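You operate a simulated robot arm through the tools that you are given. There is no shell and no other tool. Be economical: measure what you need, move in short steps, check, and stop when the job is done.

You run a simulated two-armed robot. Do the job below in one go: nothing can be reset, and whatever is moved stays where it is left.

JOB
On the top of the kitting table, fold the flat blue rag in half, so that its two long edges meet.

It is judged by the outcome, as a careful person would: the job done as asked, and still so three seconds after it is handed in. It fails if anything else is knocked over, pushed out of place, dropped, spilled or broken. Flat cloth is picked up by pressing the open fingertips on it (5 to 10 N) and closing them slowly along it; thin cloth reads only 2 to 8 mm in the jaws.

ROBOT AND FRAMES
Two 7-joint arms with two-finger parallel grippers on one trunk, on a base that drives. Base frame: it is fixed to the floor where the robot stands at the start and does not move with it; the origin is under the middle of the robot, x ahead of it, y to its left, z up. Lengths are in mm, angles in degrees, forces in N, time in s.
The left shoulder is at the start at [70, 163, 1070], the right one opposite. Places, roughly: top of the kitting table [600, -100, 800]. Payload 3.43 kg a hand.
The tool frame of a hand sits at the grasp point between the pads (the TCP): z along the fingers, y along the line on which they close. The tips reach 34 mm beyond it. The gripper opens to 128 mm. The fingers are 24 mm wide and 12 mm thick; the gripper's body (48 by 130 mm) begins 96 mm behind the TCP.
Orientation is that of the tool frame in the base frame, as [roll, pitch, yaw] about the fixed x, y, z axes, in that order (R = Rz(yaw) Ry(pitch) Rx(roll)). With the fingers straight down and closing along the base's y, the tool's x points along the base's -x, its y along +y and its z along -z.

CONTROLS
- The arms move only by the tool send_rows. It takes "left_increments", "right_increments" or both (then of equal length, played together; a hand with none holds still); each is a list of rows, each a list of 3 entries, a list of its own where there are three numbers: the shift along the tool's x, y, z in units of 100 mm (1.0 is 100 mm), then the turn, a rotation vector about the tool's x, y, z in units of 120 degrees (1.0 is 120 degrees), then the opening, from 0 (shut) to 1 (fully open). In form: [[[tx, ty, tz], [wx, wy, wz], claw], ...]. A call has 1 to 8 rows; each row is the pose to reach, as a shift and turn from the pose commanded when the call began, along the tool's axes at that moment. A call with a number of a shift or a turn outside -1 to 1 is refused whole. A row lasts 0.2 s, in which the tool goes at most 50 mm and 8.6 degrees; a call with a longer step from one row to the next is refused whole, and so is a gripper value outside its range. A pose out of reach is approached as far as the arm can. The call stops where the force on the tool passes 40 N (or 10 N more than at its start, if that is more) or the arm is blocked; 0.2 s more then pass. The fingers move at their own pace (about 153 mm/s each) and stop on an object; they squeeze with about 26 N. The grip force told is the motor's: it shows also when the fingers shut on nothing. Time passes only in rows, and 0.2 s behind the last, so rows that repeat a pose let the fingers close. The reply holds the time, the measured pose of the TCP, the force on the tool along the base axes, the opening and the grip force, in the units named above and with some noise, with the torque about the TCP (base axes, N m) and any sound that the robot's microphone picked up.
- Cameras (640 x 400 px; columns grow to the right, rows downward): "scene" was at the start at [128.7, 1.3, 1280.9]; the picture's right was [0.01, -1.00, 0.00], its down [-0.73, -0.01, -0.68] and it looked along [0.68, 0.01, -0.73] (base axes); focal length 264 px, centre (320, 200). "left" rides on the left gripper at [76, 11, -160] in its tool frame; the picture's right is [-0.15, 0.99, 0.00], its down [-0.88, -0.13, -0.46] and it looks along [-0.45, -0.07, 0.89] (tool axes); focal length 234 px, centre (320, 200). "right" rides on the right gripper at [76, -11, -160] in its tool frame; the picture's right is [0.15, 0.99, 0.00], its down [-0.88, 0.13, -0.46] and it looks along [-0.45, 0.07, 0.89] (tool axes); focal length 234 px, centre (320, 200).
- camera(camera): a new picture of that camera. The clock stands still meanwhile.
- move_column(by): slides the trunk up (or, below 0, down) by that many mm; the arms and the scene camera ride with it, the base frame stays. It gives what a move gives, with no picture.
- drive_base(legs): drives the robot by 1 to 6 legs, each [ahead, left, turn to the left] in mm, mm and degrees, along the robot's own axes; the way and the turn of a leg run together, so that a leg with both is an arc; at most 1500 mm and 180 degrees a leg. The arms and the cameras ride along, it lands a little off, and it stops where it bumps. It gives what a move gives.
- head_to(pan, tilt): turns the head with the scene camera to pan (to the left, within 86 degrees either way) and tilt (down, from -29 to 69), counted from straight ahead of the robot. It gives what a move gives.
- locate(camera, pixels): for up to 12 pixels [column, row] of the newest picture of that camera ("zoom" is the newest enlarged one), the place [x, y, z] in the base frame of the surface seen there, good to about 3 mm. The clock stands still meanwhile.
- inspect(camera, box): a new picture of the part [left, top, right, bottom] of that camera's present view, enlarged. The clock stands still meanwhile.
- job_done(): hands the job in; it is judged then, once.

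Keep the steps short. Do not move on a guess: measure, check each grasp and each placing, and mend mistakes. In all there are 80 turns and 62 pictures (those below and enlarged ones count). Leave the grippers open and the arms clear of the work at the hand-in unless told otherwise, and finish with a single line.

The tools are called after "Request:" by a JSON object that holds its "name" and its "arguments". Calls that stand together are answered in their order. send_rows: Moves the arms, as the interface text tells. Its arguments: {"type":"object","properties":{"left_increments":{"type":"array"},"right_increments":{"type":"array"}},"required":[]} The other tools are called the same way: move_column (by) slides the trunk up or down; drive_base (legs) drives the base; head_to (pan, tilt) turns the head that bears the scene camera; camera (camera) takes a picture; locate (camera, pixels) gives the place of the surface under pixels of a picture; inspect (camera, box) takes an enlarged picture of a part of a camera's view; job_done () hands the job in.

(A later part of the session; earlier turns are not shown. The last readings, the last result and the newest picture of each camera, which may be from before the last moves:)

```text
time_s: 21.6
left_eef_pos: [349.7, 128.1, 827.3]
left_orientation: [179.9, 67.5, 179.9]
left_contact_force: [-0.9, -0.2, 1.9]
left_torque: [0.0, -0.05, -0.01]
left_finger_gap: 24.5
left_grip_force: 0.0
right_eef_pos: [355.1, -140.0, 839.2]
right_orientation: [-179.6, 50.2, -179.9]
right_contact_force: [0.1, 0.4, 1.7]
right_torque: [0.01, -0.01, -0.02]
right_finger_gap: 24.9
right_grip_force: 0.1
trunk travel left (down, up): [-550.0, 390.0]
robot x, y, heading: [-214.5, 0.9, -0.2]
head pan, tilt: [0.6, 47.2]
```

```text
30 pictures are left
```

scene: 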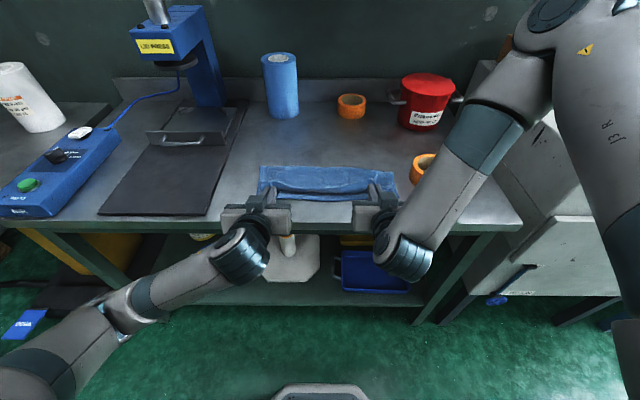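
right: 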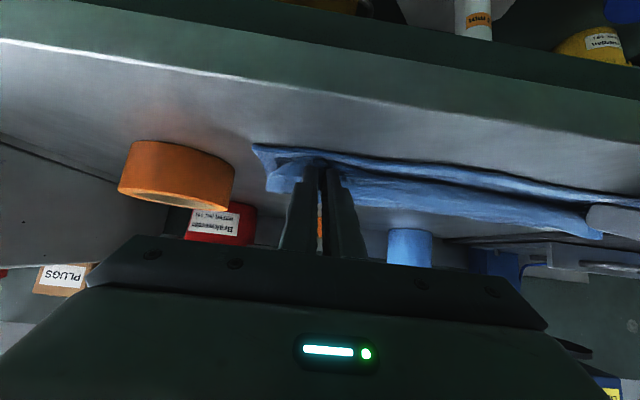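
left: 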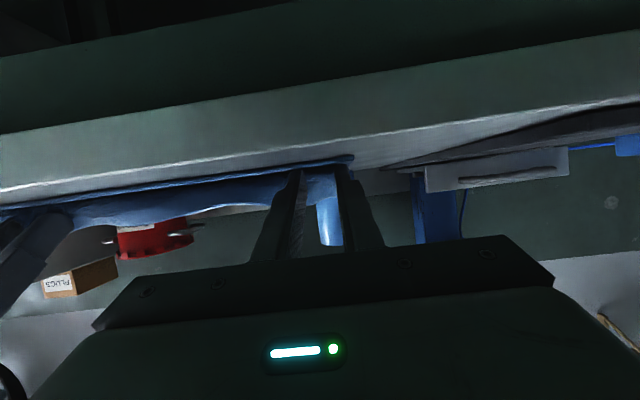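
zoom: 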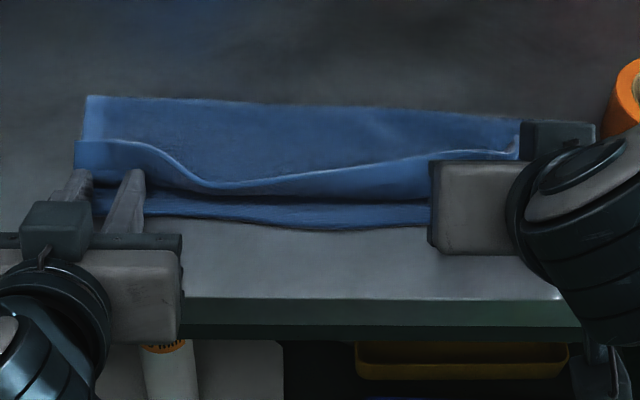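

Both are released. The hem fell forward in the middle but stays curled back near both corners. I lift the hands straight up and take a clear look.

Request:
{"name": "send_rows", "arguments": {"left_increments": [[[-0.1, 0, -0.04], [0, 0, 0], 0.25], [[-0.28, 0, -0.12], [0, 0, 0], 0.25], [[-0.55, 0, -0.23], [0, 0, 0], 0.25], [[-0.75, 0, -0.31], [0, 0, 0], 0.25]], "right_increments": [[[-0.08, 0, -0.065], [0, 0, 0], 0.25], [[-0.23, 0, -0.19], [0, 0, 0], 0.25], [[-0.46, 0, -0.39], [0, 0, 0], 0.25], [[-0.62, 0, -0.52], [0, 0, 0], 0.25]]}}

Request:
{"name": "inspect", "arguments": {"camera": "scene", "box": [220, 120, 440, 260]}}

Request:
{"name": "camera", "arguments": {"camera": "right"}}

```text
time_s: 22.6
left_eef_pos: [356.7, 124.1, 905.7]
left_orientation: [179.8, 67.5, 179.8]
left_contact_force: [-0.3, 0.0, 0.8]
left_torque: [0.0, 0.0, 0.0]
left_finger_gap: 32.1
left_grip_force: 0.1
left hand out of reach, approached as far as the arm can: row 4
right_eef_pos: [356.0, -138.5, 920.2]
right_orientation: [-179.6, 50.2, -179.8]
right_contact_force: [0.1, 0.2, 0.7]
right_torque: [-0.01, 0.0, -0.01]
right_finger_gap: 31.7
right_grip_force: 0.0
trunk travel left (down, up): [-550.0, 390.0]
robot x, y, heading: [-215.2, 0.3, -0.1]
head pan, tilt: [0.6, 47.2]
```

```text
2.86 times, centred on (330, 190) of scene
```

zoom: 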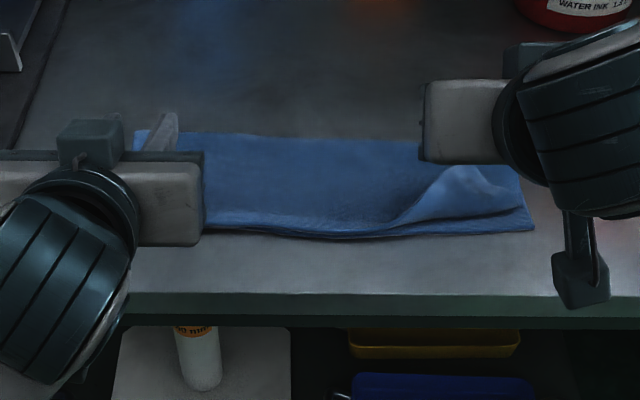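

```text
28 pictures are left
```

right: 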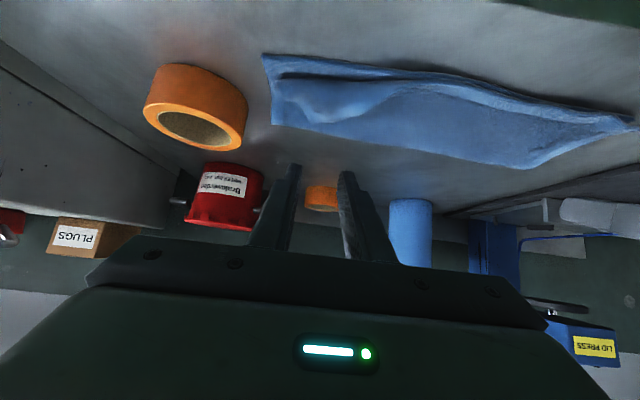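

The hem has largely settled onto the near edge, but the right corner is still puckered. I turn both hands back upright while raising them, and move them outward for a clear view.

Request:
{"name": "send_rows", "arguments": {"left_increments": [[[-0.1, 0.05, 0.01], [0, 0.0703, 0], 0.25], [[-0.2, 0.1, 0.025], [0, 0.1406, 0], 0.25], [[-0.3, 0.15, 0.04], [0, 0.2109, 0], 0.25], [[-0.4, 0.2, 0.05], [0, 0.2812, 0], 0.25], [[-0.5, 0.25, 0.06], [0, 0.3516, 0], 0.25], [[-0.6, 0.3, 0.075], [0, 0.4219, 0], 0.25], [[-0.7, 0.35, 0.09], [0, 0.4922, 0], 0.25], [[-0.8, 0.4, 0.1], [0, 0.5625, 0], 0.25]], "right_increments": [[[-0.1, -0.05, -0.02], [0, 0.0523, 0], 0.25], [[-0.2, -0.1, -0.04], [0, 0.1045, 0], 0.25], [[-0.3, -0.15, -0.06], [0, 0.157, 0], 0.25], [[-0.4, -0.2, -0.075], [0, 0.209, 0], 0.25], [[-0.5, -0.25, -0.09], [0, 0.261, 0], 0.25], [[-0.6, -0.3, -0.11], [0, 0.3135, 0], 0.25], [[-0.7, -0.35, -0.13], [0, 0.366, 0], 0.25], [[-0.79, -0.4, -0.144], [0, 0.418, 0], 0.25]]}}

Request:
{"name": "inspect", "arguments": {"camera": "scene", "box": [220, 120, 440, 260]}}

Request:
{"name": "camera", "arguments": {"camera": "left"}}

Request:
{"name": "camera", "arguments": {"camera": "right"}}

```text
time_s: 24.4
left_eef_pos: [542.5, 233.7, 944.4]
left_orientation: [180.0, 2.5, 179.8]
left_contact_force: [0.2, 0.3, 0.4]
left_torque: [0.02, -0.03, 0.03]
left_finger_gap: 31.8
left_grip_force: 0.0
left hand out of reach, approached as far as the arm can: row 2, 3, 4, 5, 6, 7, 8
right_eef_pos: [394.6, -178.7, 990.8]
right_orientation: [-179.7, 0.1, 179.9]
right_contact_force: [0.3, -0.3, -0.7]
right_torque: [0.01, -0.06, 0.0]
right_finger_gap: 32.0
right_grip_force: 0.0
trunk travel left (down, up): [-550.0, 390.0]
robot x, y, heading: [-211.7, -3.6, -0.1]
head pan, tilt: [0.6, 47.2]
```

```text
2.86 times, centred on (330, 190) of scene
```

zoom: 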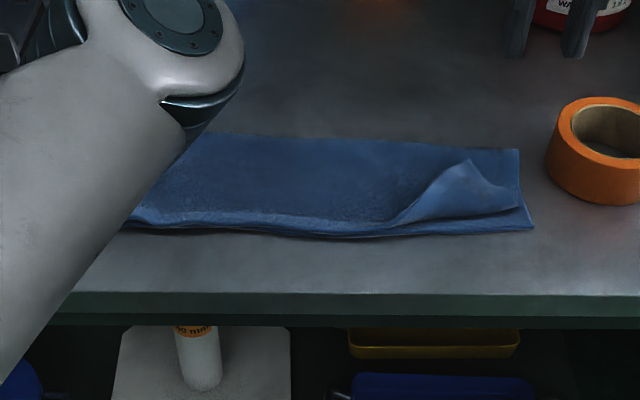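

```text
26 pictures are left
```

left: 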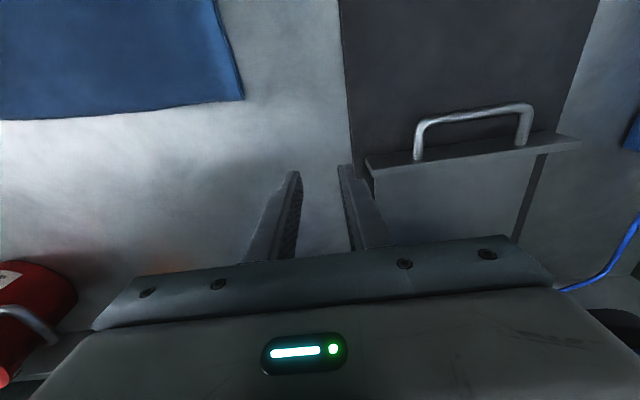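

```text
25 pictures are left
```

right: 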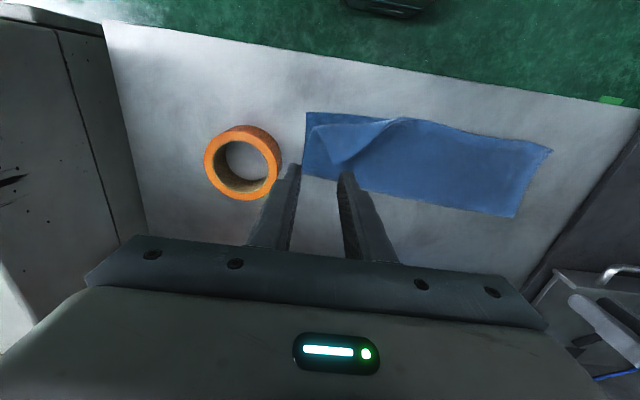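

The left part lies flat. On the right, the top layer's corner is turned back (tip near zoom (470,162)). I look at it closer and measure it.

Request:
{"name": "inspect", "arguments": {"camera": "right", "box": [270, 90, 450, 202]}}

Request:
{"name": "inspect", "arguments": {"camera": "scene", "box": [330, 160, 420, 216]}}

Request:
{"name": "locate", "arguments": {"camera": "zoom", "pixels": [[360, 105], [200, 250], [300, 180], [450, 110], [560, 195], [440, 205], [600, 255], [150, 300], [560, 80], [440, 290], [560, 275], [50, 310]]}}

```text
3.56 times, centred on (360, 146) of right
```

zoom: 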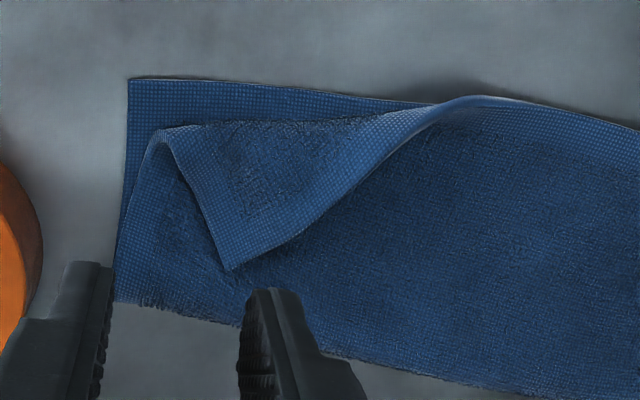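

```text
7.11 times, centred on (375, 188) of scene
```

zoom: 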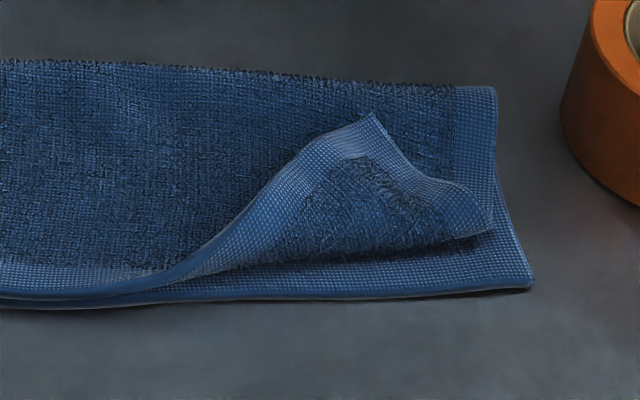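

```text
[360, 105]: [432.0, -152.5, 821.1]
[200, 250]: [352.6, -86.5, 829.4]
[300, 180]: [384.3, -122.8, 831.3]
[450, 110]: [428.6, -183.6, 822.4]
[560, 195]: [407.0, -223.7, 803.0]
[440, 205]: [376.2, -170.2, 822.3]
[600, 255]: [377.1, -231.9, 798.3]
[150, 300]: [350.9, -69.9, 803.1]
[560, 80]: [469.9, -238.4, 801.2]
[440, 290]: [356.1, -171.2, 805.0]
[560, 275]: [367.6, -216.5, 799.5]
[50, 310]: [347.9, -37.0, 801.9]
```

The top corner is folded back as a loose flap, tip near (432,-152) and standing to z about 821; its place is near (368,-187). I will flip it with the closed right fingertips: go just behind and inside the tip, low but without touching the cloth, then sweep it outward toward its place.

Request:
{"name": "send_rows", "arguments": {"right_increments": [[[-0.2, 0.12, 0.2], [0, 0, 0], 0], [[-0.4, 0.28, 0.4], [0, 0, 0], 0], [[-0.65, 0.46, 0.6], [0, 0, 0], 0], [[-0.65, 0.46, 0.85], [0, 0, 0], 0]]}}

Request:
{"name": "camera", "arguments": {"camera": "right"}}

```text
time_s: 25.4
left_eef_pos: [542.8, 233.7, 945.6]
left_orientation: [179.9, 2.5, 179.9]
left_contact_force: [0.1, 0.2, 0.9]
left_torque: [-0.01, 0.01, -0.02]
left_finger_gap: 32.1
left_grip_force: 0.0
right_eef_pos: [461.8, -135.6, 903.7]
right_orientation: [-179.7, 0.1, 179.8]
right_contact_force: [0.4, -0.1, 0.5]
right_torque: [0.01, 0.01, -0.03]
right_finger_gap: 0.1
right_grip_force: 25.9
trunk travel left (down, up): [-550.0, 390.0]
robot x, y, heading: [-214.8, -0.7, -0.1]
head pan, tilt: [0.6, 47.2]
```

```text
22 pictures are left
```

right: 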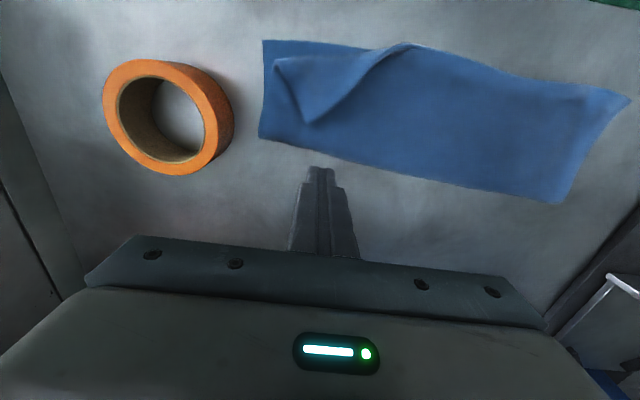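

Here the flap tip is at about (308,123) and I am behind it. I measure the flap, the layer around it and the other corners from this angle.

Request:
{"name": "locate", "arguments": {"camera": "right", "pixels": [[309, 120], [296, 95], [280, 64], [340, 90], [360, 70], [310, 135], [345, 120], [266, 43], [262, 134], [405, 47], [275, 110], [320, 80]]}}

```text
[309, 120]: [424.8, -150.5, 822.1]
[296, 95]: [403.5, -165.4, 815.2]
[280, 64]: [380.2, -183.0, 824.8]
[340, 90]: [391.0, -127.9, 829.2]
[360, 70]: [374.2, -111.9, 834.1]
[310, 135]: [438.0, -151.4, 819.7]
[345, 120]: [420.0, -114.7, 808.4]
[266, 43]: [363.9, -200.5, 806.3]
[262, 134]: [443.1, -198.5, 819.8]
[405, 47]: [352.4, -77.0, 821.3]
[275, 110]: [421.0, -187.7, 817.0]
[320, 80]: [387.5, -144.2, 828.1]
```

The hem of the flap stands clear of the layer below: z about 829 to 834 at (375..390,-112..-128), against 808 beside it. So I can enter under the raised hem from its inner side and unroll it outward. I go down at (408,-92) to tip height about 812.

Request:
{"name": "send_rows", "arguments": {"right_increments": [[[0.25, 0.22, 0], [0, 0, 0], 0], [[0.54, 0.44, 0], [0, 0, 0], 0], [[0.54, 0.44, 0.25], [0, 0, 0], 0], [[0.54, 0.44, 0.45], [0, 0, 0], 0], [[0.54, 0.44, 0.57], [0, 0, 0], 0]]}}

Request:
{"name": "inspect", "arguments": {"camera": "scene", "box": [300, 140, 440, 227]}}

```text
time_s: 26.6
left_eef_pos: [541.8, 235.8, 944.7]
left_orientation: [179.9, 2.6, 180.0]
left_contact_force: [0.7, 0.4, 0.3]
left_torque: [0.0, -0.01, -0.02]
left_finger_gap: 32.1
left_grip_force: 0.0
right_eef_pos: [404.6, -90.7, 847.3]
right_orientation: [-179.7, 0.1, 179.8]
right_contact_force: [-0.1, 0.4, 0.9]
right_torque: [-0.01, 0.01, -0.02]
right_finger_gap: 0.2
right_grip_force: 25.3
trunk travel left (down, up): [-550.0, 390.0]
robot x, y, heading: [-210.9, 0.4, -0.4]
head pan, tilt: [0.6, 47.2]
```

```text
4.57 times, centred on (370, 184) of scene
```

zoom: 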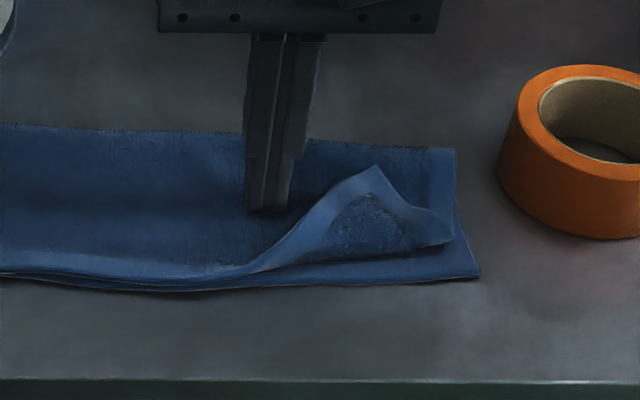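

The finger is just inside the raised hem with no contact. I sweep slowly outward to about (380,-140).

Request:
{"name": "send_rows", "arguments": {"right_increments": [[[0.06, -0.1, 0], [0, 0, 0], 0], [[0.12, -0.2, 0], [0, 0, 0], 0], [[0.17, -0.3, 0], [0, 0, 0], 0], [[0.22, -0.4, 0], [0, 0, 0], 0], [[0.26, -0.5, 0], [0, 0, 0], 0]]}}

Request:
{"name": "inspect", "arguments": {"camera": "scene", "box": [300, 140, 440, 227]}}

```text
time_s: 27.8
left_eef_pos: [541.7, 234.1, 945.9]
left_orientation: [179.9, 2.6, -179.9]
left_contact_force: [-0.2, -0.7, -0.8]
left_torque: [0.0, 0.02, 0.03]
left_finger_gap: 32.1
left_grip_force: 0.0
right_eef_pos: [379.1, -140.8, 847.6]
right_orientation: [-179.8, 0.0, 179.8]
right_contact_force: [0.0, -0.3, 0.1]
right_torque: [0.03, -0.02, 0.0]
right_finger_gap: 0.1
right_grip_force: 25.9
trunk travel left (down, up): [-550.0, 390.0]
robot x, y, heading: [-209.6, -3.6, -0.0]
head pan, tilt: [0.6, 47.2]
```

```text
4.57 times, centred on (370, 184) of scene
```

zoom: 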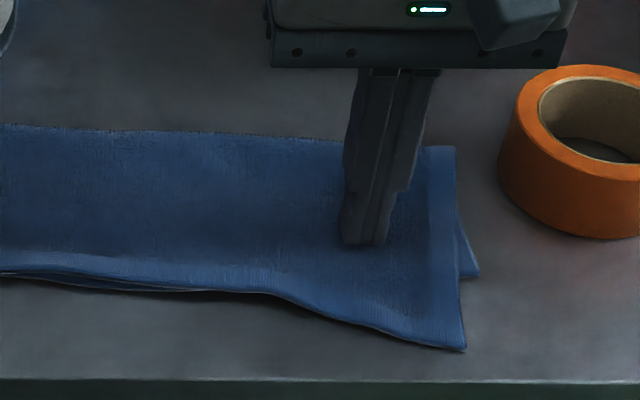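

The corner has flipped over fully. It now appears to stick out past the near edge, or is still in the air. I lift the finger straight up and measure.

Request:
{"name": "send_rows", "arguments": {"right_increments": [[[0, 0, -0.2], [0, 0, 0], 0], [[0, 0, -0.5], [0, 0, 0], 0], [[0, 0, -0.8], [0, 0, 0], 0], [[-0.3, 0, -0.9], [0, 0, 0], 0]]}}

Request:
{"name": "inspect", "arguments": {"camera": "scene", "box": [230, 130, 430, 255]}}

Request:
{"name": "locate", "arguments": {"camera": "zoom", "pixels": [[517, 252], [430, 235], [360, 215], [300, 212], [220, 212], [150, 205], [526, 207], [515, 130], [470, 215], [350, 126], [470, 160], [80, 196]]}}

```text
time_s: 28.8
left_eef_pos: [543.0, 234.8, 943.8]
left_orientation: [-180.0, 2.6, -179.9]
left_contact_force: [0.3, -0.1, -0.1]
left_torque: [-0.03, -0.01, -0.01]
left_finger_gap: 32.0
left_grip_force: 0.1
right_eef_pos: [409.9, -139.8, 935.2]
right_orientation: [-179.8, -0.1, 179.9]
right_contact_force: [0.7, 0.2, -0.4]
right_torque: [-0.03, -0.01, -0.02]
right_finger_gap: 0.1
right_grip_force: 26.2
trunk travel left (down, up): [-550.0, 390.0]
robot x, y, heading: [-209.7, -2.6, 0.0]
head pan, tilt: [0.6, 47.2]
```

```text
3.20 times, centred on (330, 192) of scene
```

zoom: 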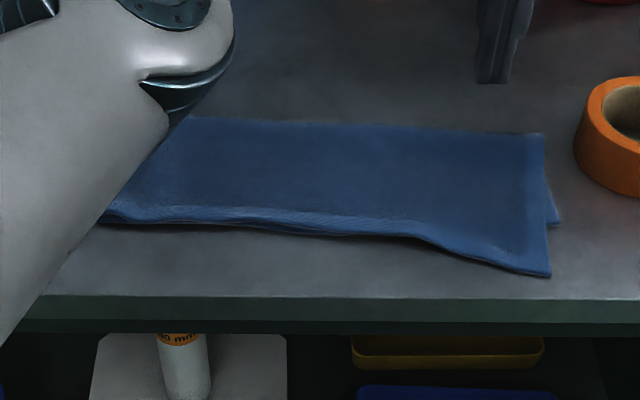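

```text
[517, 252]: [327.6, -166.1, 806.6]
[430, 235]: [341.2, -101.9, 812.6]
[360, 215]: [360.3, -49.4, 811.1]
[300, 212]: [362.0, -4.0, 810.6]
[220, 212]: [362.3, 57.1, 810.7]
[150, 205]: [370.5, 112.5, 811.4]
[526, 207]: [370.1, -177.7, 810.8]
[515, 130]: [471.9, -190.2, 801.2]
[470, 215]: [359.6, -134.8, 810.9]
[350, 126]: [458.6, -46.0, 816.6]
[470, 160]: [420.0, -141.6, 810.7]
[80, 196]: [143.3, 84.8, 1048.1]
```

The corner now lies flat on the table but past the near edge, at x about 310 where it should be 367. The fold line on the right has slid in to about x 455. That overhanging corner is a single layer on bare table, so it can be pinched alone and carried back. I measure it with the right camera.

Request:
{"name": "send_rows", "arguments": {"right_increments": [[[0.2, -0.05, 0.05], [0, 0, 0], 0.2], [[0.5, -0.15, 0.1], [0, 0, 0], 0.2], [[0.7, -0.25, 0.1], [0, 0, 0], 0.2]]}}

Request:
{"name": "camera", "arguments": {"camera": "right"}}

```text
time_s: 29.6
left_eef_pos: [541.5, 235.0, 945.2]
left_orientation: [179.9, 2.7, -180.0]
left_contact_force: [-0.1, -0.3, -0.6]
left_torque: [-0.01, 0.0, 0.01]
left_finger_gap: 32.1
left_grip_force: 0.1
right_eef_pos: [338.7, -166.0, 926.7]
right_orientation: [-179.7, 0.1, 179.8]
right_contact_force: [-0.1, -0.5, 0.8]
right_torque: [-0.01, -0.01, 0.0]
right_finger_gap: 25.6
right_grip_force: 0.1
trunk travel left (down, up): [-550.0, 390.0]
robot x, y, heading: [-217.5, -1.8, 0.1]
head pan, tilt: [0.6, 47.2]
```

```text
18 pictures are left
```

right: 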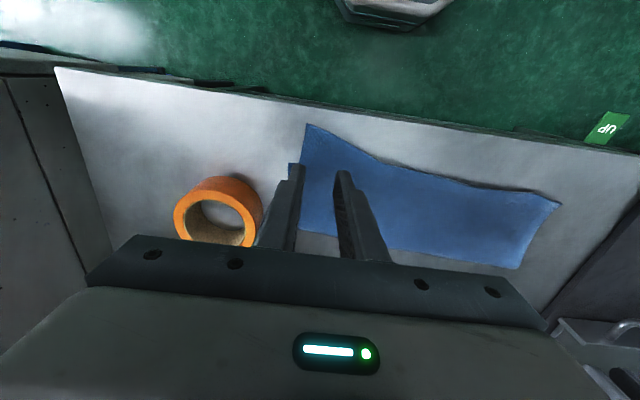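

The overhanging corner is at (307,125), and I measure it along with the hem and the lower layer's corner.

Request:
{"name": "locate", "arguments": {"camera": "right", "pixels": [[309, 129], [335, 142], [360, 156], [380, 162], [295, 165], [306, 150], [450, 178], [550, 202], [515, 264], [420, 248], [305, 228], [330, 160]]}}

```text
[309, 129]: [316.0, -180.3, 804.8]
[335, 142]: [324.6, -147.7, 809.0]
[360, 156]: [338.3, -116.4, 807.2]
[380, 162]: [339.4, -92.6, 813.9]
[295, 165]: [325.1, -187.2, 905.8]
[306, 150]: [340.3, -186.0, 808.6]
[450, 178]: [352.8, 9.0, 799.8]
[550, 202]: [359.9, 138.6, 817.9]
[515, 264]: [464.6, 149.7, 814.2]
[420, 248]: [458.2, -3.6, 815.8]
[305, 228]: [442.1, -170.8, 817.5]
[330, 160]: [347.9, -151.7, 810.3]
```

The corner is at about (312,-184) and the overhang is 45 to 50 mm deep. I will pinch it at (332,-160), which is clear of the lower layer (edge at 367), and descend to just above first.

Request:
{"name": "send_rows", "arguments": {"right_increments": [[[0.07, 0.06, 0.3], [0, 0, 0], 0.19], [[0.07, 0.06, 0.6], [0, 0, 0], 0.19], [[0.07, 0.06, 0.78], [0, 0, 0], 0.19], [[0.07, 0.06, 0.84], [0, 0, 0], 0.19]]}}

Request:
{"name": "send_rows", "arguments": {"right_increments": [[[0, 0, 0.02], [0, 0, 0], 0.19], [[0, 0, 0.04], [0, 0, 0], 0.19]]}}

```text
time_s: 30.6
left_eef_pos: [541.8, 234.9, 944.0]
left_orientation: [-180.0, 2.5, 180.0]
left_contact_force: [-0.8, -0.3, 0.0]
left_torque: [0.01, -0.02, 0.0]
left_finger_gap: 32.1
left_grip_force: 0.1
right_eef_pos: [332.2, -160.0, 841.3]
right_orientation: [-179.8, 0.1, 179.8]
right_contact_force: [-0.1, 0.4, 0.7]
right_torque: [0.02, 0.01, -0.02]
right_finger_gap: 24.6
right_grip_force: 0.1
trunk travel left (down, up): [-550.0, 390.0]
robot x, y, heading: [-213.9, -1.6, -0.1]
head pan, tilt: [0.6, 47.2]
```

```text
time_s: 31.1
left_eef_pos: [541.7, 234.6, 945.8]
left_orientation: [180.0, 2.5, 180.0]
left_contact_force: [-0.1, -0.1, -0.9]
left_torque: [0.02, 0.0, -0.01]
left_finger_gap: 32.0
left_grip_force: 0.0
right_eef_pos: [333.3, -158.9, 839.0]
right_orientation: [-179.8, 0.1, 179.9]
right_contact_force: [0.0, -0.6, 0.7]
right_torque: [-0.01, 0.0, 0.01]
right_finger_gap: 24.1
right_grip_force: 0.1
trunk travel left (down, up): [-550.0, 390.0]
robot x, y, heading: [-211.7, -0.9, -0.1]
head pan, tilt: [0.6, 47.2]
```

There is no contact yet at z 839, so I go 3 mm lower.

Request:
{"name": "send_rows", "arguments": {"right_increments": [[[0, 0, 0.015], [0, 0, 0], 0.19], [[0, 0, 0.03], [0, 0, 0], 0.19]]}}

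```text
time_s: 31.8
left_eef_pos: [540.9, 234.2, 946.5]
left_orientation: [-179.9, 2.7, 180.0]
left_contact_force: [0.0, 0.6, 0.4]
left_torque: [0.01, 0.0, -0.04]
left_finger_gap: 32.0
left_grip_force: 0.0
right_eef_pos: [332.9, -159.8, 837.3]
right_orientation: [-179.8, 0.3, 179.8]
right_contact_force: [0.7, -1.1, 9.0]
right_torque: [0.02, -0.02, -0.03]
right_finger_gap: 24.2
right_grip_force: 0.1
trunk travel left (down, up): [-550.0, 390.0]
robot x, y, heading: [-213.0, 0.9, 0.1]
head pan, tilt: [0.6, 47.2]
```

The fingertips press with 9 N, so I close them slowly.

Request:
{"name": "send_rows", "arguments": {"right_increments": [[[0, 0, 0], [0, 0, 0], 0.16], [[0, 0, 0], [0, 0, 0], 0.13], [[0, 0, 0], [0, 0, 0], 0.1], [[0, 0, 0], [0, 0, 0], 0.07], [[0, 0, 0], [0, 0, 0], 0.04], [[0, 0, 0], [0, 0, 0], 0.0], [[0, 0, 0], [0, 0, 0], 0.0]]}}

```text
time_s: 33.4
left_eef_pos: [540.7, 234.2, 946.6]
left_orientation: [179.9, 2.7, 180.0]
left_contact_force: [0.0, -1.1, 0.0]
left_torque: [0.01, -0.01, 0.02]
left_finger_gap: 32.1
left_grip_force: 0.0
right_eef_pos: [332.2, -159.4, 836.6]
right_orientation: [-179.9, 0.2, 179.8]
right_contact_force: [-0.3, 0.6, 15.0]
right_torque: [0.02, -0.02, -0.05]
right_finger_gap: 4.2
right_grip_force: 25.8
trunk travel left (down, up): [-550.0, 390.0]
robot x, y, heading: [-213.1, 1.2, -0.1]
head pan, tilt: [0.6, 47.2]
```

A gap of 4.2 mm shows the cloth is held. I lift it about 65 mm while carrying it forward 75 mm, so the fold line can roll back out.

Request:
{"name": "send_rows", "arguments": {"right_increments": [[[-0.03, 0, -0.15], [0, 0, 0], 0], [[-0.1, 0, -0.3], [0, 0, 0], 0], [[-0.2, 0, -0.45], [0, 0, 0], 0], [[-0.35, -0.02, -0.58], [0, 0, 0], 0], [[-0.55, -0.03, -0.65], [0, 0, 0], 0], [[-0.75, -0.03, -0.65], [0, 0, 0], 0]]}}

Request:
{"name": "inspect", "arguments": {"camera": "scene", "box": [230, 130, 430, 255]}}

Request:
{"name": "locate", "arguments": {"camera": "zoom", "pixels": [[550, 222], [480, 230], [400, 230], [300, 226], [200, 222], [300, 122], [400, 125]]}}

```text
time_s: 34.8
left_eef_pos: [542.6, 235.2, 945.2]
left_orientation: [-180.0, 2.6, 180.0]
left_contact_force: [-0.5, 0.2, -1.1]
left_torque: [0.0, 0.04, 0.03]
left_finger_gap: 32.1
left_grip_force: 0.1
right_eef_pos: [409.6, -162.4, 902.2]
right_orientation: [-179.8, 0.0, 179.8]
right_contact_force: [0.0, 0.3, -1.0]
right_torque: [0.03, 0.0, -0.02]
right_finger_gap: 4.4
right_grip_force: 26.0
trunk travel left (down, up): [-550.0, 390.0]
robot x, y, heading: [-212.2, 0.9, -0.0]
head pan, tilt: [0.6, 47.2]
```

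```text
3.20 times, centred on (330, 192) of scene
```

zoom: 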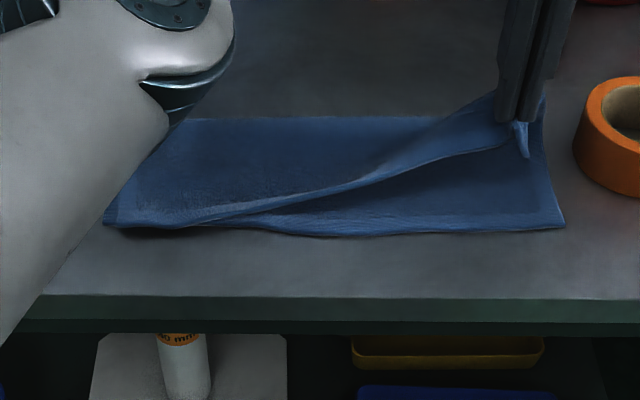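

```text
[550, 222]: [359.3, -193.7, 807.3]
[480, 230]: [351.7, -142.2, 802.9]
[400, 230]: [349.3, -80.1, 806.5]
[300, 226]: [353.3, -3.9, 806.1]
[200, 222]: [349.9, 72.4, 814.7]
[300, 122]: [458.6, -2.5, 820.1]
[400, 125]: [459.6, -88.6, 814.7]
```

The corner is up, with the lower layer's near edge at x about 352 to 359. I carry the corner further, straight above the wanted fold line (x about 475), so the fold line rolls out, then measure again.

Request:
{"name": "send_rows", "arguments": {"right_increments": [[[-0.2, 0, -0.12], [0, 0, 0], 0], [[-0.4, 0, -0.22], [0, 0, 0], 0], [[-0.6, 0, -0.3], [0, 0, 0], 0], [[-0.75, 0, -0.33], [0, 0, 0], 0], [[-0.75, 0, -0.33], [0, 0, 0], 0]]}}

Request:
{"name": "inspect", "arguments": {"camera": "scene", "box": [230, 130, 430, 255]}}

Request:
{"name": "locate", "arguments": {"camera": "zoom", "pixels": [[555, 220], [480, 226], [400, 228], [300, 226], [200, 218], [300, 124], [400, 125], [535, 140], [545, 180]]}}

```text
time_s: 36.0
left_eef_pos: [541.9, 234.7, 946.4]
left_orientation: [-180.0, 2.6, 180.0]
left_contact_force: [0.2, -0.3, -0.1]
left_torque: [-0.01, -0.03, -0.01]
left_finger_gap: 31.8
left_grip_force: 0.1
right_eef_pos: [482.3, -162.5, 936.2]
right_orientation: [-179.8, 0.0, 179.8]
right_contact_force: [0.0, 0.2, 0.2]
right_torque: [-0.01, 0.0, -0.03]
right_finger_gap: 4.0
right_grip_force: 25.9
trunk travel left (down, up): [-550.0, 390.0]
robot x, y, heading: [-210.1, 1.4, -0.1]
head pan, tilt: [0.6, 47.2]
```

```text
3.20 times, centred on (330, 192) of scene
```

zoom: 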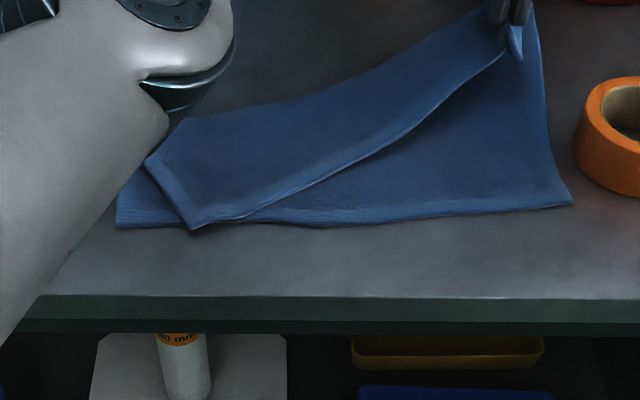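

```text
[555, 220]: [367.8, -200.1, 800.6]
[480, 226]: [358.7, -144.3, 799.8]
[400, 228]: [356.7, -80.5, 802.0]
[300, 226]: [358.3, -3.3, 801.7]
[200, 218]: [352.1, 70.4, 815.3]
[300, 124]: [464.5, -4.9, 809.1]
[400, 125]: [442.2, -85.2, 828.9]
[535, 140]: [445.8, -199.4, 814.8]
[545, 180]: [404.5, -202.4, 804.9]
```

That pulled too far: the fold line on the right opened, and the top layer's left corner slid inward to zoom (190,228). I slacken the right hand back over the rag and bring the left hand above that corner. I will then pinch it as well and re-lay the hem with both hands.

Request:
{"name": "send_rows", "arguments": {"left_increments": [[[0.2, -0.17, 0], [0, 0, 0], 0.25], [[0.4, -0.35, 0], [0, 0, 0], 0.25], [[0.6, -0.5, 0], [0, 0, 0], 0.25], [[0.8, -0.7, 0], [0, 0, 0], 0.25]], "right_increments": [[[0.13, 0, 0.05], [0, 0, 0], 0], [[0.26, 0, 0.12], [0, 0, 0], 0], [[0.4, 0, 0.2], [0, 0, 0], 0], [[0.52, 0, 0.3], [0, 0, 0], 0]]}}

Request:
{"name": "send_rows", "arguments": {"left_increments": [[[0.2, -0.12, 0], [0, -0.022, 0], 0.25], [[0.4, -0.24, 0], [0, -0.022, 0], 0.25], [[0.6, -0.36, 0], [0, -0.022, 0], 0.25], [[0.75, -0.45, 0], [0, -0.022, 0], 0.25]]}}

Request:
{"name": "camera", "arguments": {"camera": "left"}}

Request:
{"name": "camera", "arguments": {"camera": "scene"}}

```text
time_s: 37.0
left_eef_pos: [553.0, 201.6, 944.8]
left_orientation: [179.8, -0.1, 180.0]
left_contact_force: [0.4, -0.4, -0.1]
left_torque: [0.0, 0.02, 0.03]
left_finger_gap: 32.0
left_grip_force: 0.0
left hand out of reach, approached as far as the arm can: row 1, 2, 3, 4
right_eef_pos: [430.3, -162.6, 904.4]
right_orientation: [-179.8, 0.0, 179.8]
right_contact_force: [1.0, -0.6, 0.4]
right_torque: [0.02, 0.0, -0.03]
right_finger_gap: 4.1
right_grip_force: 26.3
trunk travel left (down, up): [-550.0, 390.0]
robot x, y, heading: [-210.0, -0.7, -0.2]
head pan, tilt: [0.6, 47.2]
```

```text
time_s: 38.0
left_eef_pos: [558.7, 197.7, 944.6]
left_orientation: [-180.0, 2.7, 180.0]
left_contact_force: [0.1, -0.6, -0.2]
left_torque: [0.0, 0.01, 0.0]
left_finger_gap: 31.9
left_grip_force: 0.0
left hand out of reach, approached as far as the arm can: row 1, 2, 3, 4
right_eef_pos: [432.2, -162.2, 905.5]
right_orientation: [-179.8, 0.1, 179.8]
right_contact_force: [-0.5, 0.7, -0.2]
right_torque: [0.02, -0.04, 0.0]
right_finger_gap: 4.2
right_grip_force: 26.4
trunk travel left (down, up): [-550.0, 390.0]
robot x, y, heading: [-211.0, 1.4, -0.1]
head pan, tilt: [0.6, 47.2]
```

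```text
15 pictures are left
```

left: 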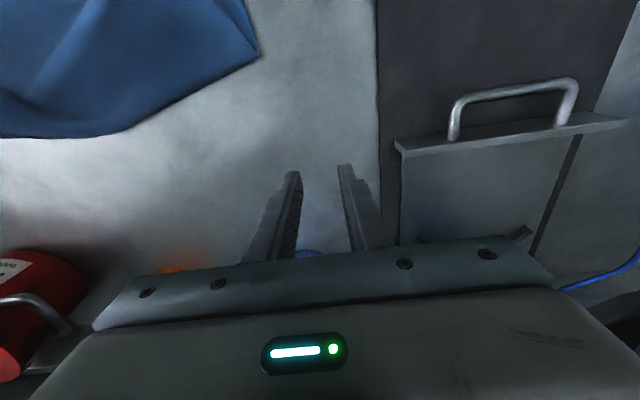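

```text
14 pictures are left
```

scene: 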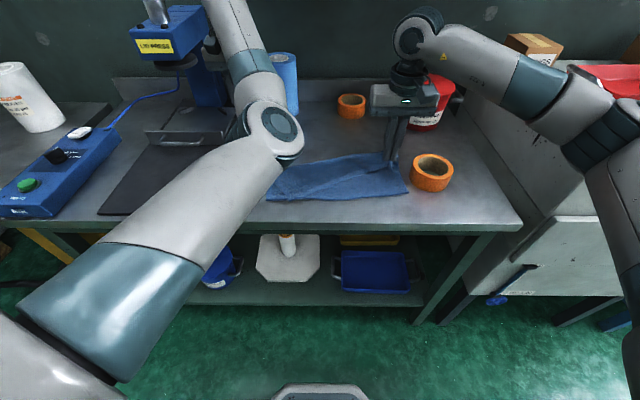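

The left arm is in an awkward bent posture, which is why it could not follow. I raise the left hand straight up, away from everything, to let the arm unbend.

Request:
{"name": "send_rows", "arguments": {"left_increments": [[[0, 0, -0.2], [0, 0, 0], 0.25], [[0, 0, -0.4], [0, 0, 0], 0.25], [[0, 0, -0.6], [0, 0, 0], 0.25], [[0, 0, -0.8], [0, 0, 0], 0.25], [[0, 0, -1.0], [0, 0, 0], 0.25]]}}

Request:
{"name": "locate", "arguments": {"camera": "scene", "pixels": [[275, 130], [240, 50], [225, 10], [260, 180], [210, 220], [110, 310], [281, 62], [270, 195], [300, 198], [330, 197], [380, 197], [407, 190]]}}

```text
time_s: 39.1
left_eef_pos: [556.8, 196.4, 1042.7]
left_orientation: [-180.0, 2.7, -180.0]
left_contact_force: [-0.2, 0.1, 0.7]
left_torque: [-0.02, -0.01, 0.01]
left_finger_gap: 32.0
left_grip_force: 0.1
right_eef_pos: [430.5, -161.5, 904.5]
right_orientation: [-179.8, 0.1, 179.9]
right_contact_force: [-0.1, -0.2, 0.9]
right_torque: [-0.02, -0.03, 0.0]
right_finger_gap: 4.1
right_grip_force: 26.8
trunk travel left (down, up): [-550.0, 390.0]
robot x, y, heading: [-211.1, 0.4, -0.2]
head pan, tilt: [0.6, 47.2]
```

```text
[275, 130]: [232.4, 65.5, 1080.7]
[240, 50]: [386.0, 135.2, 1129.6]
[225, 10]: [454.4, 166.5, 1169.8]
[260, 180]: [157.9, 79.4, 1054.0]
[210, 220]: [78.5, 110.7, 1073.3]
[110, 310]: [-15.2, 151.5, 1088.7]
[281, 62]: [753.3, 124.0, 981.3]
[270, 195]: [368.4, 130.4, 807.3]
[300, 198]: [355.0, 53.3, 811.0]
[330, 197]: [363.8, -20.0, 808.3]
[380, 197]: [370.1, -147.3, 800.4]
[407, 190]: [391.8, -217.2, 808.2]
```

The left arm is nearly straight with its elbow turned inward (elbow at about (232,66,1080)). I move the hand outward at this height, clear of the press, so the elbow can swing back out.

Request:
{"name": "send_rows", "arguments": {"left_increments": [[[0, 0.25, 0], [0, 0, 0], 0.25], [[0, 0.5, 0], [0, 0, 0], 0.25], [[0.1, 0.75, 0], [0, 0, 0], 0.25], [[0.2, 1.0, 0], [0, 0, 0], 0.25]]}}

Request:
{"name": "send_rows", "arguments": {"left_increments": [[[0.25, 0, 0], [0, 0, 0], 0.25], [[0.5, 0, 0], [0, 0, 0], 0.25], [[0.75, 0, 0], [0, 0, 0], 0.25], [[0.95, 0, 0], [0, 0, 0], 0.25]]}}

Request:
{"name": "camera", "arguments": {"camera": "scene"}}

```text
time_s: 40.1
left_eef_pos: [535.2, 293.5, 1039.8]
left_orientation: [179.9, 2.7, 179.9]
left_contact_force: [0.1, -0.7, -0.5]
left_torque: [0.0, -0.01, 0.01]
left_finger_gap: 31.9
left_grip_force: 0.0
right_eef_pos: [430.4, -161.6, 903.8]
right_orientation: [-179.6, 0.1, 179.8]
right_contact_force: [-0.4, -0.8, -1.2]
right_torque: [-0.02, 0.04, 0.0]
right_finger_gap: 4.1
right_grip_force: 26.1
trunk travel left (down, up): [-550.0, 390.0]
robot x, y, heading: [-214.8, 2.8, -0.2]
head pan, tilt: [0.6, 47.2]
```

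```text
time_s: 41.1
left_eef_pos: [445.2, 347.7, 1024.2]
left_orientation: [-179.9, 2.9, -180.0]
left_contact_force: [-0.8, -0.1, -0.1]
left_torque: [-0.01, -0.03, -0.04]
left_finger_gap: 31.9
left_grip_force: 0.1
left hand out of reach, approached as far as the arm can: row 2, 3, 4
right_eef_pos: [430.9, -160.0, 905.1]
right_orientation: [-179.7, 0.0, 179.9]
right_contact_force: [0.0, 1.1, -0.5]
right_torque: [-0.09, -0.07, -0.02]
right_finger_gap: 4.1
right_grip_force: 25.9
trunk travel left (down, up): [-550.0, 390.0]
robot x, y, heading: [-213.8, 3.1, 0.1]
head pan, tilt: [0.6, 47.2]
```

```text
13 pictures are left
```

scene: 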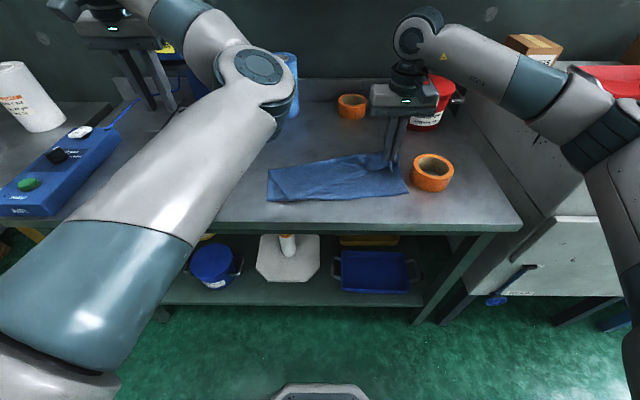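

The left elbow stays inward, so I will do the mending with the right hand alone; the left hand is harmless where it is, high and to the side. I look at the rag closely.

Request:
{"name": "inspect", "arguments": {"camera": "scene", "box": [250, 130, 430, 242]}}

Request:
{"name": "locate", "arguments": {"camera": "zoom", "pixels": [[75, 145], [65, 243], [130, 250], [250, 243], [400, 245], [555, 228], [110, 240], [200, 225], [330, 200], [200, 110], [350, 95], [80, 170]]}}

```text
3.56 times, centred on (340, 186) of scene
```

zoom: 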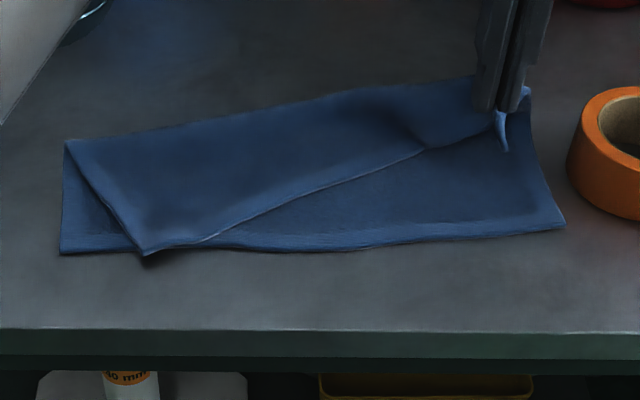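

```text
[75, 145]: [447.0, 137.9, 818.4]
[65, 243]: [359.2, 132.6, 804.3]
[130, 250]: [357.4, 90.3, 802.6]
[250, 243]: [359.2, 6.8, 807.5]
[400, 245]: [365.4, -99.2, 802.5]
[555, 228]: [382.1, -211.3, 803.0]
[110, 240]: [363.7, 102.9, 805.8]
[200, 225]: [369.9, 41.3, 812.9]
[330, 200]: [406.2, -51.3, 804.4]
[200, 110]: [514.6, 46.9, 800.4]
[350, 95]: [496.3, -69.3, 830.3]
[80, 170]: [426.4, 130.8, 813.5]
```

The lower layer's near corners are now at about (357,137) and (380,-217). So the whole rag has turned about 4 degrees, and the top layer's left corner sits at (354,82). First I lay the right top corner on its lower corner: pinch point to about (393,-192), clear of the tape roll.

Request:
{"name": "send_rows", "arguments": {"right_increments": [[[0.04, -0.1, 0.0], [0, 0, 0], 0], [[0.1, -0.2, 0.08], [0, 0, 0], 0], [[0.18, -0.31, 0.2], [0, 0, 0], 0], [[0.26, -0.31, 0.35], [0, 0, 0], 0], [[0.34, -0.31, 0.5], [0, 0, 0], 0], [[0.38, -0.31, 0.6], [0, 0, 0], 0]]}}

Request:
{"name": "inspect", "arguments": {"camera": "scene", "box": [250, 130, 430, 242]}}

Request:
{"name": "locate", "arguments": {"camera": "zoom", "pixels": [[65, 243], [140, 252], [250, 243], [400, 240], [555, 228], [70, 145], [350, 100], [530, 95], [450, 180], [300, 210]]}}

```text
time_s: 42.5
left_eef_pos: [444.6, 345.6, 1025.6]
left_orientation: [179.9, 2.8, -180.0]
left_contact_force: [-0.8, -0.2, -0.1]
left_torque: [0.0, -0.02, 0.01]
left_finger_gap: 32.1
left_grip_force: 0.1
right_eef_pos: [391.4, -193.6, 844.3]
right_orientation: [-179.8, 0.0, 179.7]
right_contact_force: [0.5, 0.3, -0.1]
right_torque: [-0.04, 0.03, -0.01]
right_finger_gap: 4.0
right_grip_force: 25.9
trunk travel left (down, up): [-550.0, 390.0]
robot x, y, heading: [-210.2, 1.5, -0.2]
head pan, tilt: [0.6, 47.2]
```

```text
3.56 times, centred on (340, 186) of scene
```

zoom: 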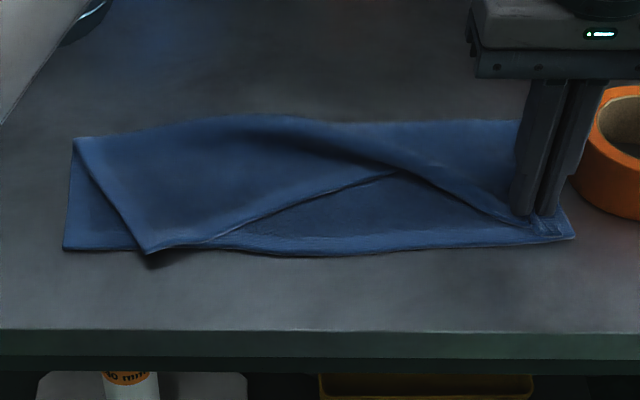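

```text
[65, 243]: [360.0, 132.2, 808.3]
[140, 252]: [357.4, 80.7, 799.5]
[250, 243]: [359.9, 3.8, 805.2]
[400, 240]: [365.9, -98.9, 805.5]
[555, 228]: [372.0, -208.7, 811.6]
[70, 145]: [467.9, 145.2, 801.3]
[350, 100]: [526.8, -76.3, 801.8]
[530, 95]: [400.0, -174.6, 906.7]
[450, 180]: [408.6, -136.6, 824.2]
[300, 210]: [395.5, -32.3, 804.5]
```

The right top corner now lies on its lower corner. I lower 3 mm, open a little, and lift clear.

Request:
{"name": "send_rows", "arguments": {"right_increments": [[[0, 0, 0.03], [0, 0, 0], 0], [[0, 0, 0.03], [0, 0, 0], 0.08], [[0, 0, 0.02], [0, 0, 0], 0.14], [[0, 0, 0.0], [0, 0, 0], 0.19], [[0, 0, -0.2], [0, 0, 0], 0.19], [[0, 0, -0.6], [0, 0, 0], 0.19], [[0, 0, -0.9], [0, 0, 0], 0.19]]}}

Request:
{"name": "send_rows", "arguments": {"right_increments": [[[0.05, 0.35, 0], [0, 0, 0], 0.19], [[0.05, 0.7, 0], [0, 0, 0], 0.19], [[0.05, 1.0, 0], [0, 0, 0], 0.19]]}}

Request:
{"name": "send_rows", "arguments": {"right_increments": [[[0.05, 0.35, 0], [0, 0, 0], 0.19], [[0.1, 0.7, 0], [0, 0, 0], 0.19], [[0.15, 1.0, 0], [0, 0, 0], 0.19]]}}

Request:
{"name": "camera", "arguments": {"camera": "right"}}

```text
time_s: 44.1
left_eef_pos: [445.4, 346.2, 1024.3]
left_orientation: [179.9, 2.8, 180.0]
left_contact_force: [-0.6, 0.1, -0.6]
left_torque: [-0.01, 0.0, 0.03]
left_finger_gap: 32.0
left_grip_force: 0.0
right_eef_pos: [392.8, -189.5, 935.6]
right_orientation: [-179.8, 0.2, 179.9]
right_contact_force: [-0.1, -0.8, 0.1]
right_torque: [0.01, 0.01, -0.02]
right_finger_gap: 24.5
right_grip_force: 0.0
trunk travel left (down, up): [-550.0, 390.0]
robot x, y, heading: [-211.3, 0.4, -0.2]
head pan, tilt: [0.6, 47.2]
```

```text
time_s: 45.0
left_eef_pos: [443.7, 347.5, 1024.7]
left_orientation: [179.9, 2.8, -180.0]
left_contact_force: [-0.1, 0.3, 0.0]
left_torque: [0.01, -0.02, 0.0]
left_finger_gap: 31.9
left_grip_force: 0.1
right_eef_pos: [387.3, -90.5, 934.6]
right_orientation: [-179.7, 0.0, 179.7]
right_contact_force: [-0.3, -0.2, -0.2]
right_torque: [-0.03, -0.04, -0.02]
right_finger_gap: 24.4
right_grip_force: 0.1
trunk travel left (down, up): [-550.0, 390.0]
robot x, y, heading: [-216.3, 3.1, 0.1]
head pan, tilt: [0.6, 47.2]
```

```text
time_s: 45.8
left_eef_pos: [444.6, 347.0, 1023.0]
left_orientation: [179.8, 2.8, 180.0]
left_contact_force: [-0.9, -0.7, -0.2]
left_torque: [-0.02, 0.01, -0.01]
left_finger_gap: 32.2
left_grip_force: 0.0
right_eef_pos: [373.9, 8.1, 935.0]
right_orientation: [-179.7, 0.1, 179.7]
right_contact_force: [0.0, 0.3, 0.4]
right_torque: [-0.02, 0.02, -0.02]
right_finger_gap: 24.2
right_grip_force: 0.2
trunk travel left (down, up): [-550.0, 390.0]
robot x, y, heading: [-212.3, -4.3, -0.4]
head pan, tilt: [0.6, 47.2]
```

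```text
10 pictures are left
```

right: 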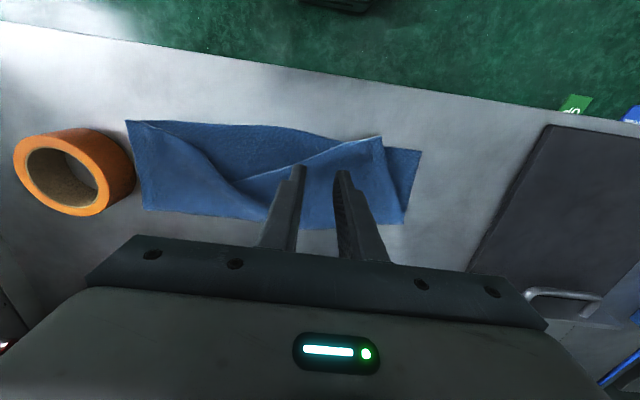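

The left top corner is seen at (382,138), just past the lower near edge; the lower corner is at (420,150). I measure them.

Request:
{"name": "locate", "arguments": {"camera": "right", "pixels": [[380, 142], [360, 145], [335, 153], [384, 165], [417, 152], [395, 150], [405, 220], [300, 170], [350, 140], [130, 123], [375, 155], [300, 130]]}}

```text
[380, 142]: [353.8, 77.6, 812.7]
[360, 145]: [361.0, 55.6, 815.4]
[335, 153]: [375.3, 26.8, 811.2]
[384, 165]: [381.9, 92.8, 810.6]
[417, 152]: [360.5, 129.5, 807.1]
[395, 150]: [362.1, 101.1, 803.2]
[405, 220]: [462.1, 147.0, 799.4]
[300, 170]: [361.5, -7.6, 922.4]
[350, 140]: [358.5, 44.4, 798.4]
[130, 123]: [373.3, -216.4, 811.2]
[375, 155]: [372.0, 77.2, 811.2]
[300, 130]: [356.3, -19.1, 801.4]
```

The top corner is at (351,80), with its hem running at 24 degrees to y; the lower corner is at (357,134). I turn the right hand 24 degrees to match the hem, move to the pinch point (373,62), and lower to just above the cloth.

Request:
{"name": "send_rows", "arguments": {"right_increments": [[[0, 0.2, 0.1], [0, 0, -0.067], 0.17], [[0, 0.4, 0.25], [0, 0, -0.133], 0.17], [[0, 0.535, 0.45], [0, 0, -0.2], 0.17], [[0, 0.535, 0.7], [0, 0, -0.2], 0.17], [[0, 0.535, 0.84], [0, 0, -0.2], 0.17]]}}

Request:
{"name": "send_rows", "arguments": {"right_increments": [[[0, 0, 0.03], [0, 0, 0], 0.17], [[0, 0, 0.05], [0, 0, 0], 0.17]]}}

```text
time_s: 47.0
left_eef_pos: [444.7, 346.4, 1025.1]
left_orientation: [179.9, 2.8, -180.0]
left_contact_force: [0.2, -0.2, 0.3]
left_torque: [-0.05, -0.03, 0.02]
left_finger_gap: 31.9
left_grip_force: 0.0
right_eef_pos: [376.2, 61.7, 850.7]
right_orientation: [-179.8, 0.0, -156.1]
right_contact_force: [0.5, -1.3, 0.3]
right_torque: [0.0, -0.01, -0.03]
right_finger_gap: 21.5
right_grip_force: 0.0
trunk travel left (down, up): [-550.0, 390.0]
robot x, y, heading: [-210.7, 2.2, -0.4]
head pan, tilt: [0.6, 47.2]
```

```text
time_s: 47.5
left_eef_pos: [444.9, 345.8, 1025.6]
left_orientation: [179.9, 2.8, 180.0]
left_contact_force: [-0.6, -0.2, 0.1]
left_torque: [0.0, -0.04, -0.02]
left_finger_gap: 32.0
left_grip_force: 0.1
right_eef_pos: [374.2, 60.4, 845.2]
right_orientation: [-179.8, -0.1, -156.3]
right_contact_force: [-0.7, -0.1, 0.3]
right_torque: [0.03, 0.0, 0.01]
right_finger_gap: 21.9
right_grip_force: 0.0
trunk travel left (down, up): [-550.0, 390.0]
robot x, y, heading: [-211.0, -1.2, -0.1]
head pan, tilt: [0.6, 47.2]
```

There is no contact at z 845, so I go down in small steps.

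Request:
{"name": "send_rows", "arguments": {"right_increments": [[[0, 0, 0.015], [0, 0, 0], 0.17], [[0, 0, 0.03], [0, 0, 0], 0.17]]}}

```text
time_s: 48.1
left_eef_pos: [444.3, 345.9, 1024.3]
left_orientation: [179.8, 2.8, -180.0]
left_contact_force: [0.4, -0.1, 0.0]
left_torque: [0.02, -0.03, 0.01]
left_finger_gap: 32.0
left_grip_force: 0.0
right_eef_pos: [374.1, 60.5, 842.8]
right_orientation: [-179.9, 0.0, -156.2]
right_contact_force: [0.3, -0.3, 1.8]
right_torque: [-0.01, 0.04, 0.0]
right_finger_gap: 21.7
right_grip_force: 0.2
trunk travel left (down, up): [-550.0, 390.0]
robot x, y, heading: [-213.8, -0.2, -0.2]
head pan, tilt: [0.6, 47.2]
```

First contact is at 1.8 N. I press about 1.5 mm more, aiming for 5 N to keep to the top layer, then close slowly.

Request:
{"name": "send_rows", "arguments": {"right_increments": [[[0, 0, 0.012], [0, 0, 0], 0.17], [[0, 0, 0.012], [0, 0, 0], 0.14], [[0, 0, 0.012], [0, 0, 0], 0.11], [[0, 0, 0.012], [0, 0, 0], 0.08], [[0, 0, 0.012], [0, 0, 0], 0.05], [[0, 0, 0.012], [0, 0, 0], 0.02], [[0, 0, 0.012], [0, 0, 0], 0.0], [[0, 0, 0.012], [0, 0, 0], 0.0]]}}

```text
time_s: 50.0
left_eef_pos: [445.0, 345.2, 1024.2]
left_orientation: [180.0, 2.9, 179.9]
left_contact_force: [0.1, 0.5, 0.1]
left_torque: [0.0, -0.03, 0.01]
left_finger_gap: 31.9
left_grip_force: 0.1
right_eef_pos: [374.5, 61.8, 841.6]
right_orientation: [-179.8, 0.0, -156.2]
right_contact_force: [-0.2, 0.2, 5.6]
right_torque: [-0.03, -0.04, 0.02]
right_finger_gap: 3.9
right_grip_force: 25.7
trunk travel left (down, up): [-550.0, 390.0]
robot x, y, heading: [-212.1, -1.9, -0.2]
head pan, tilt: [0.6, 47.2]
```

A gap of 3.9 mm matches the single-layer pinches before. I lift 35 mm and check that only the top layer comes up.

Request:
{"name": "send_rows", "arguments": {"right_increments": [[[0, 0, -0.12], [0, 0, 0], 0], [[0, 0, -0.24], [0, 0, 0], 0], [[0, 0, -0.35], [0, 0, 0], 0]]}}

Request:
{"name": "inspect", "arguments": {"camera": "scene", "box": [230, 130, 430, 255]}}

Request:
{"name": "locate", "arguments": {"camera": "zoom", "pixels": [[125, 215], [130, 132], [200, 225], [300, 222], [400, 220], [572, 203], [540, 120]]}}

```text
time_s: 50.8
left_eef_pos: [444.0, 346.2, 1024.4]
left_orientation: [179.9, 2.8, -180.0]
left_contact_force: [-0.3, -0.4, -0.2]
left_torque: [0.02, 0.0, 0.01]
left_finger_gap: 31.8
left_grip_force: 0.0
right_eef_pos: [373.3, 60.3, 876.1]
right_orientation: [-179.8, -0.1, -156.2]
right_contact_force: [0.2, 0.5, 0.4]
right_torque: [-0.02, -0.02, 0.01]
right_finger_gap: 3.3
right_grip_force: 26.6
trunk travel left (down, up): [-550.0, 390.0]
robot x, y, heading: [-212.4, -2.2, -0.0]
head pan, tilt: [0.6, 47.2]
```

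```text
3.20 times, centred on (330, 192) of scene
```

zoom: 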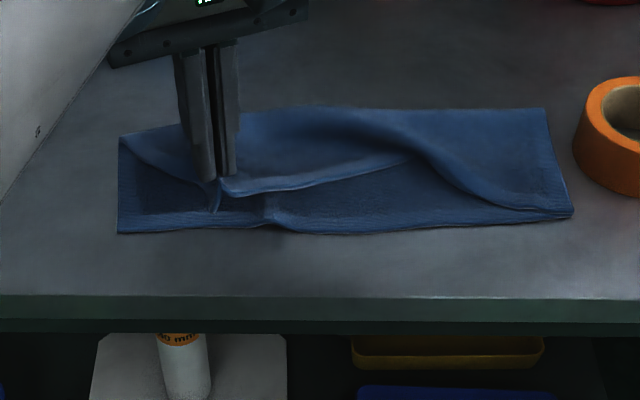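

```text
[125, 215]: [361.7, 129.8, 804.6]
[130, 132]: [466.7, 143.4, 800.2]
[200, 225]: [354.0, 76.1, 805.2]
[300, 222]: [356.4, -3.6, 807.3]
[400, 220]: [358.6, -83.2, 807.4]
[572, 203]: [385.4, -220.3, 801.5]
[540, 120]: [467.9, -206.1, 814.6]
```

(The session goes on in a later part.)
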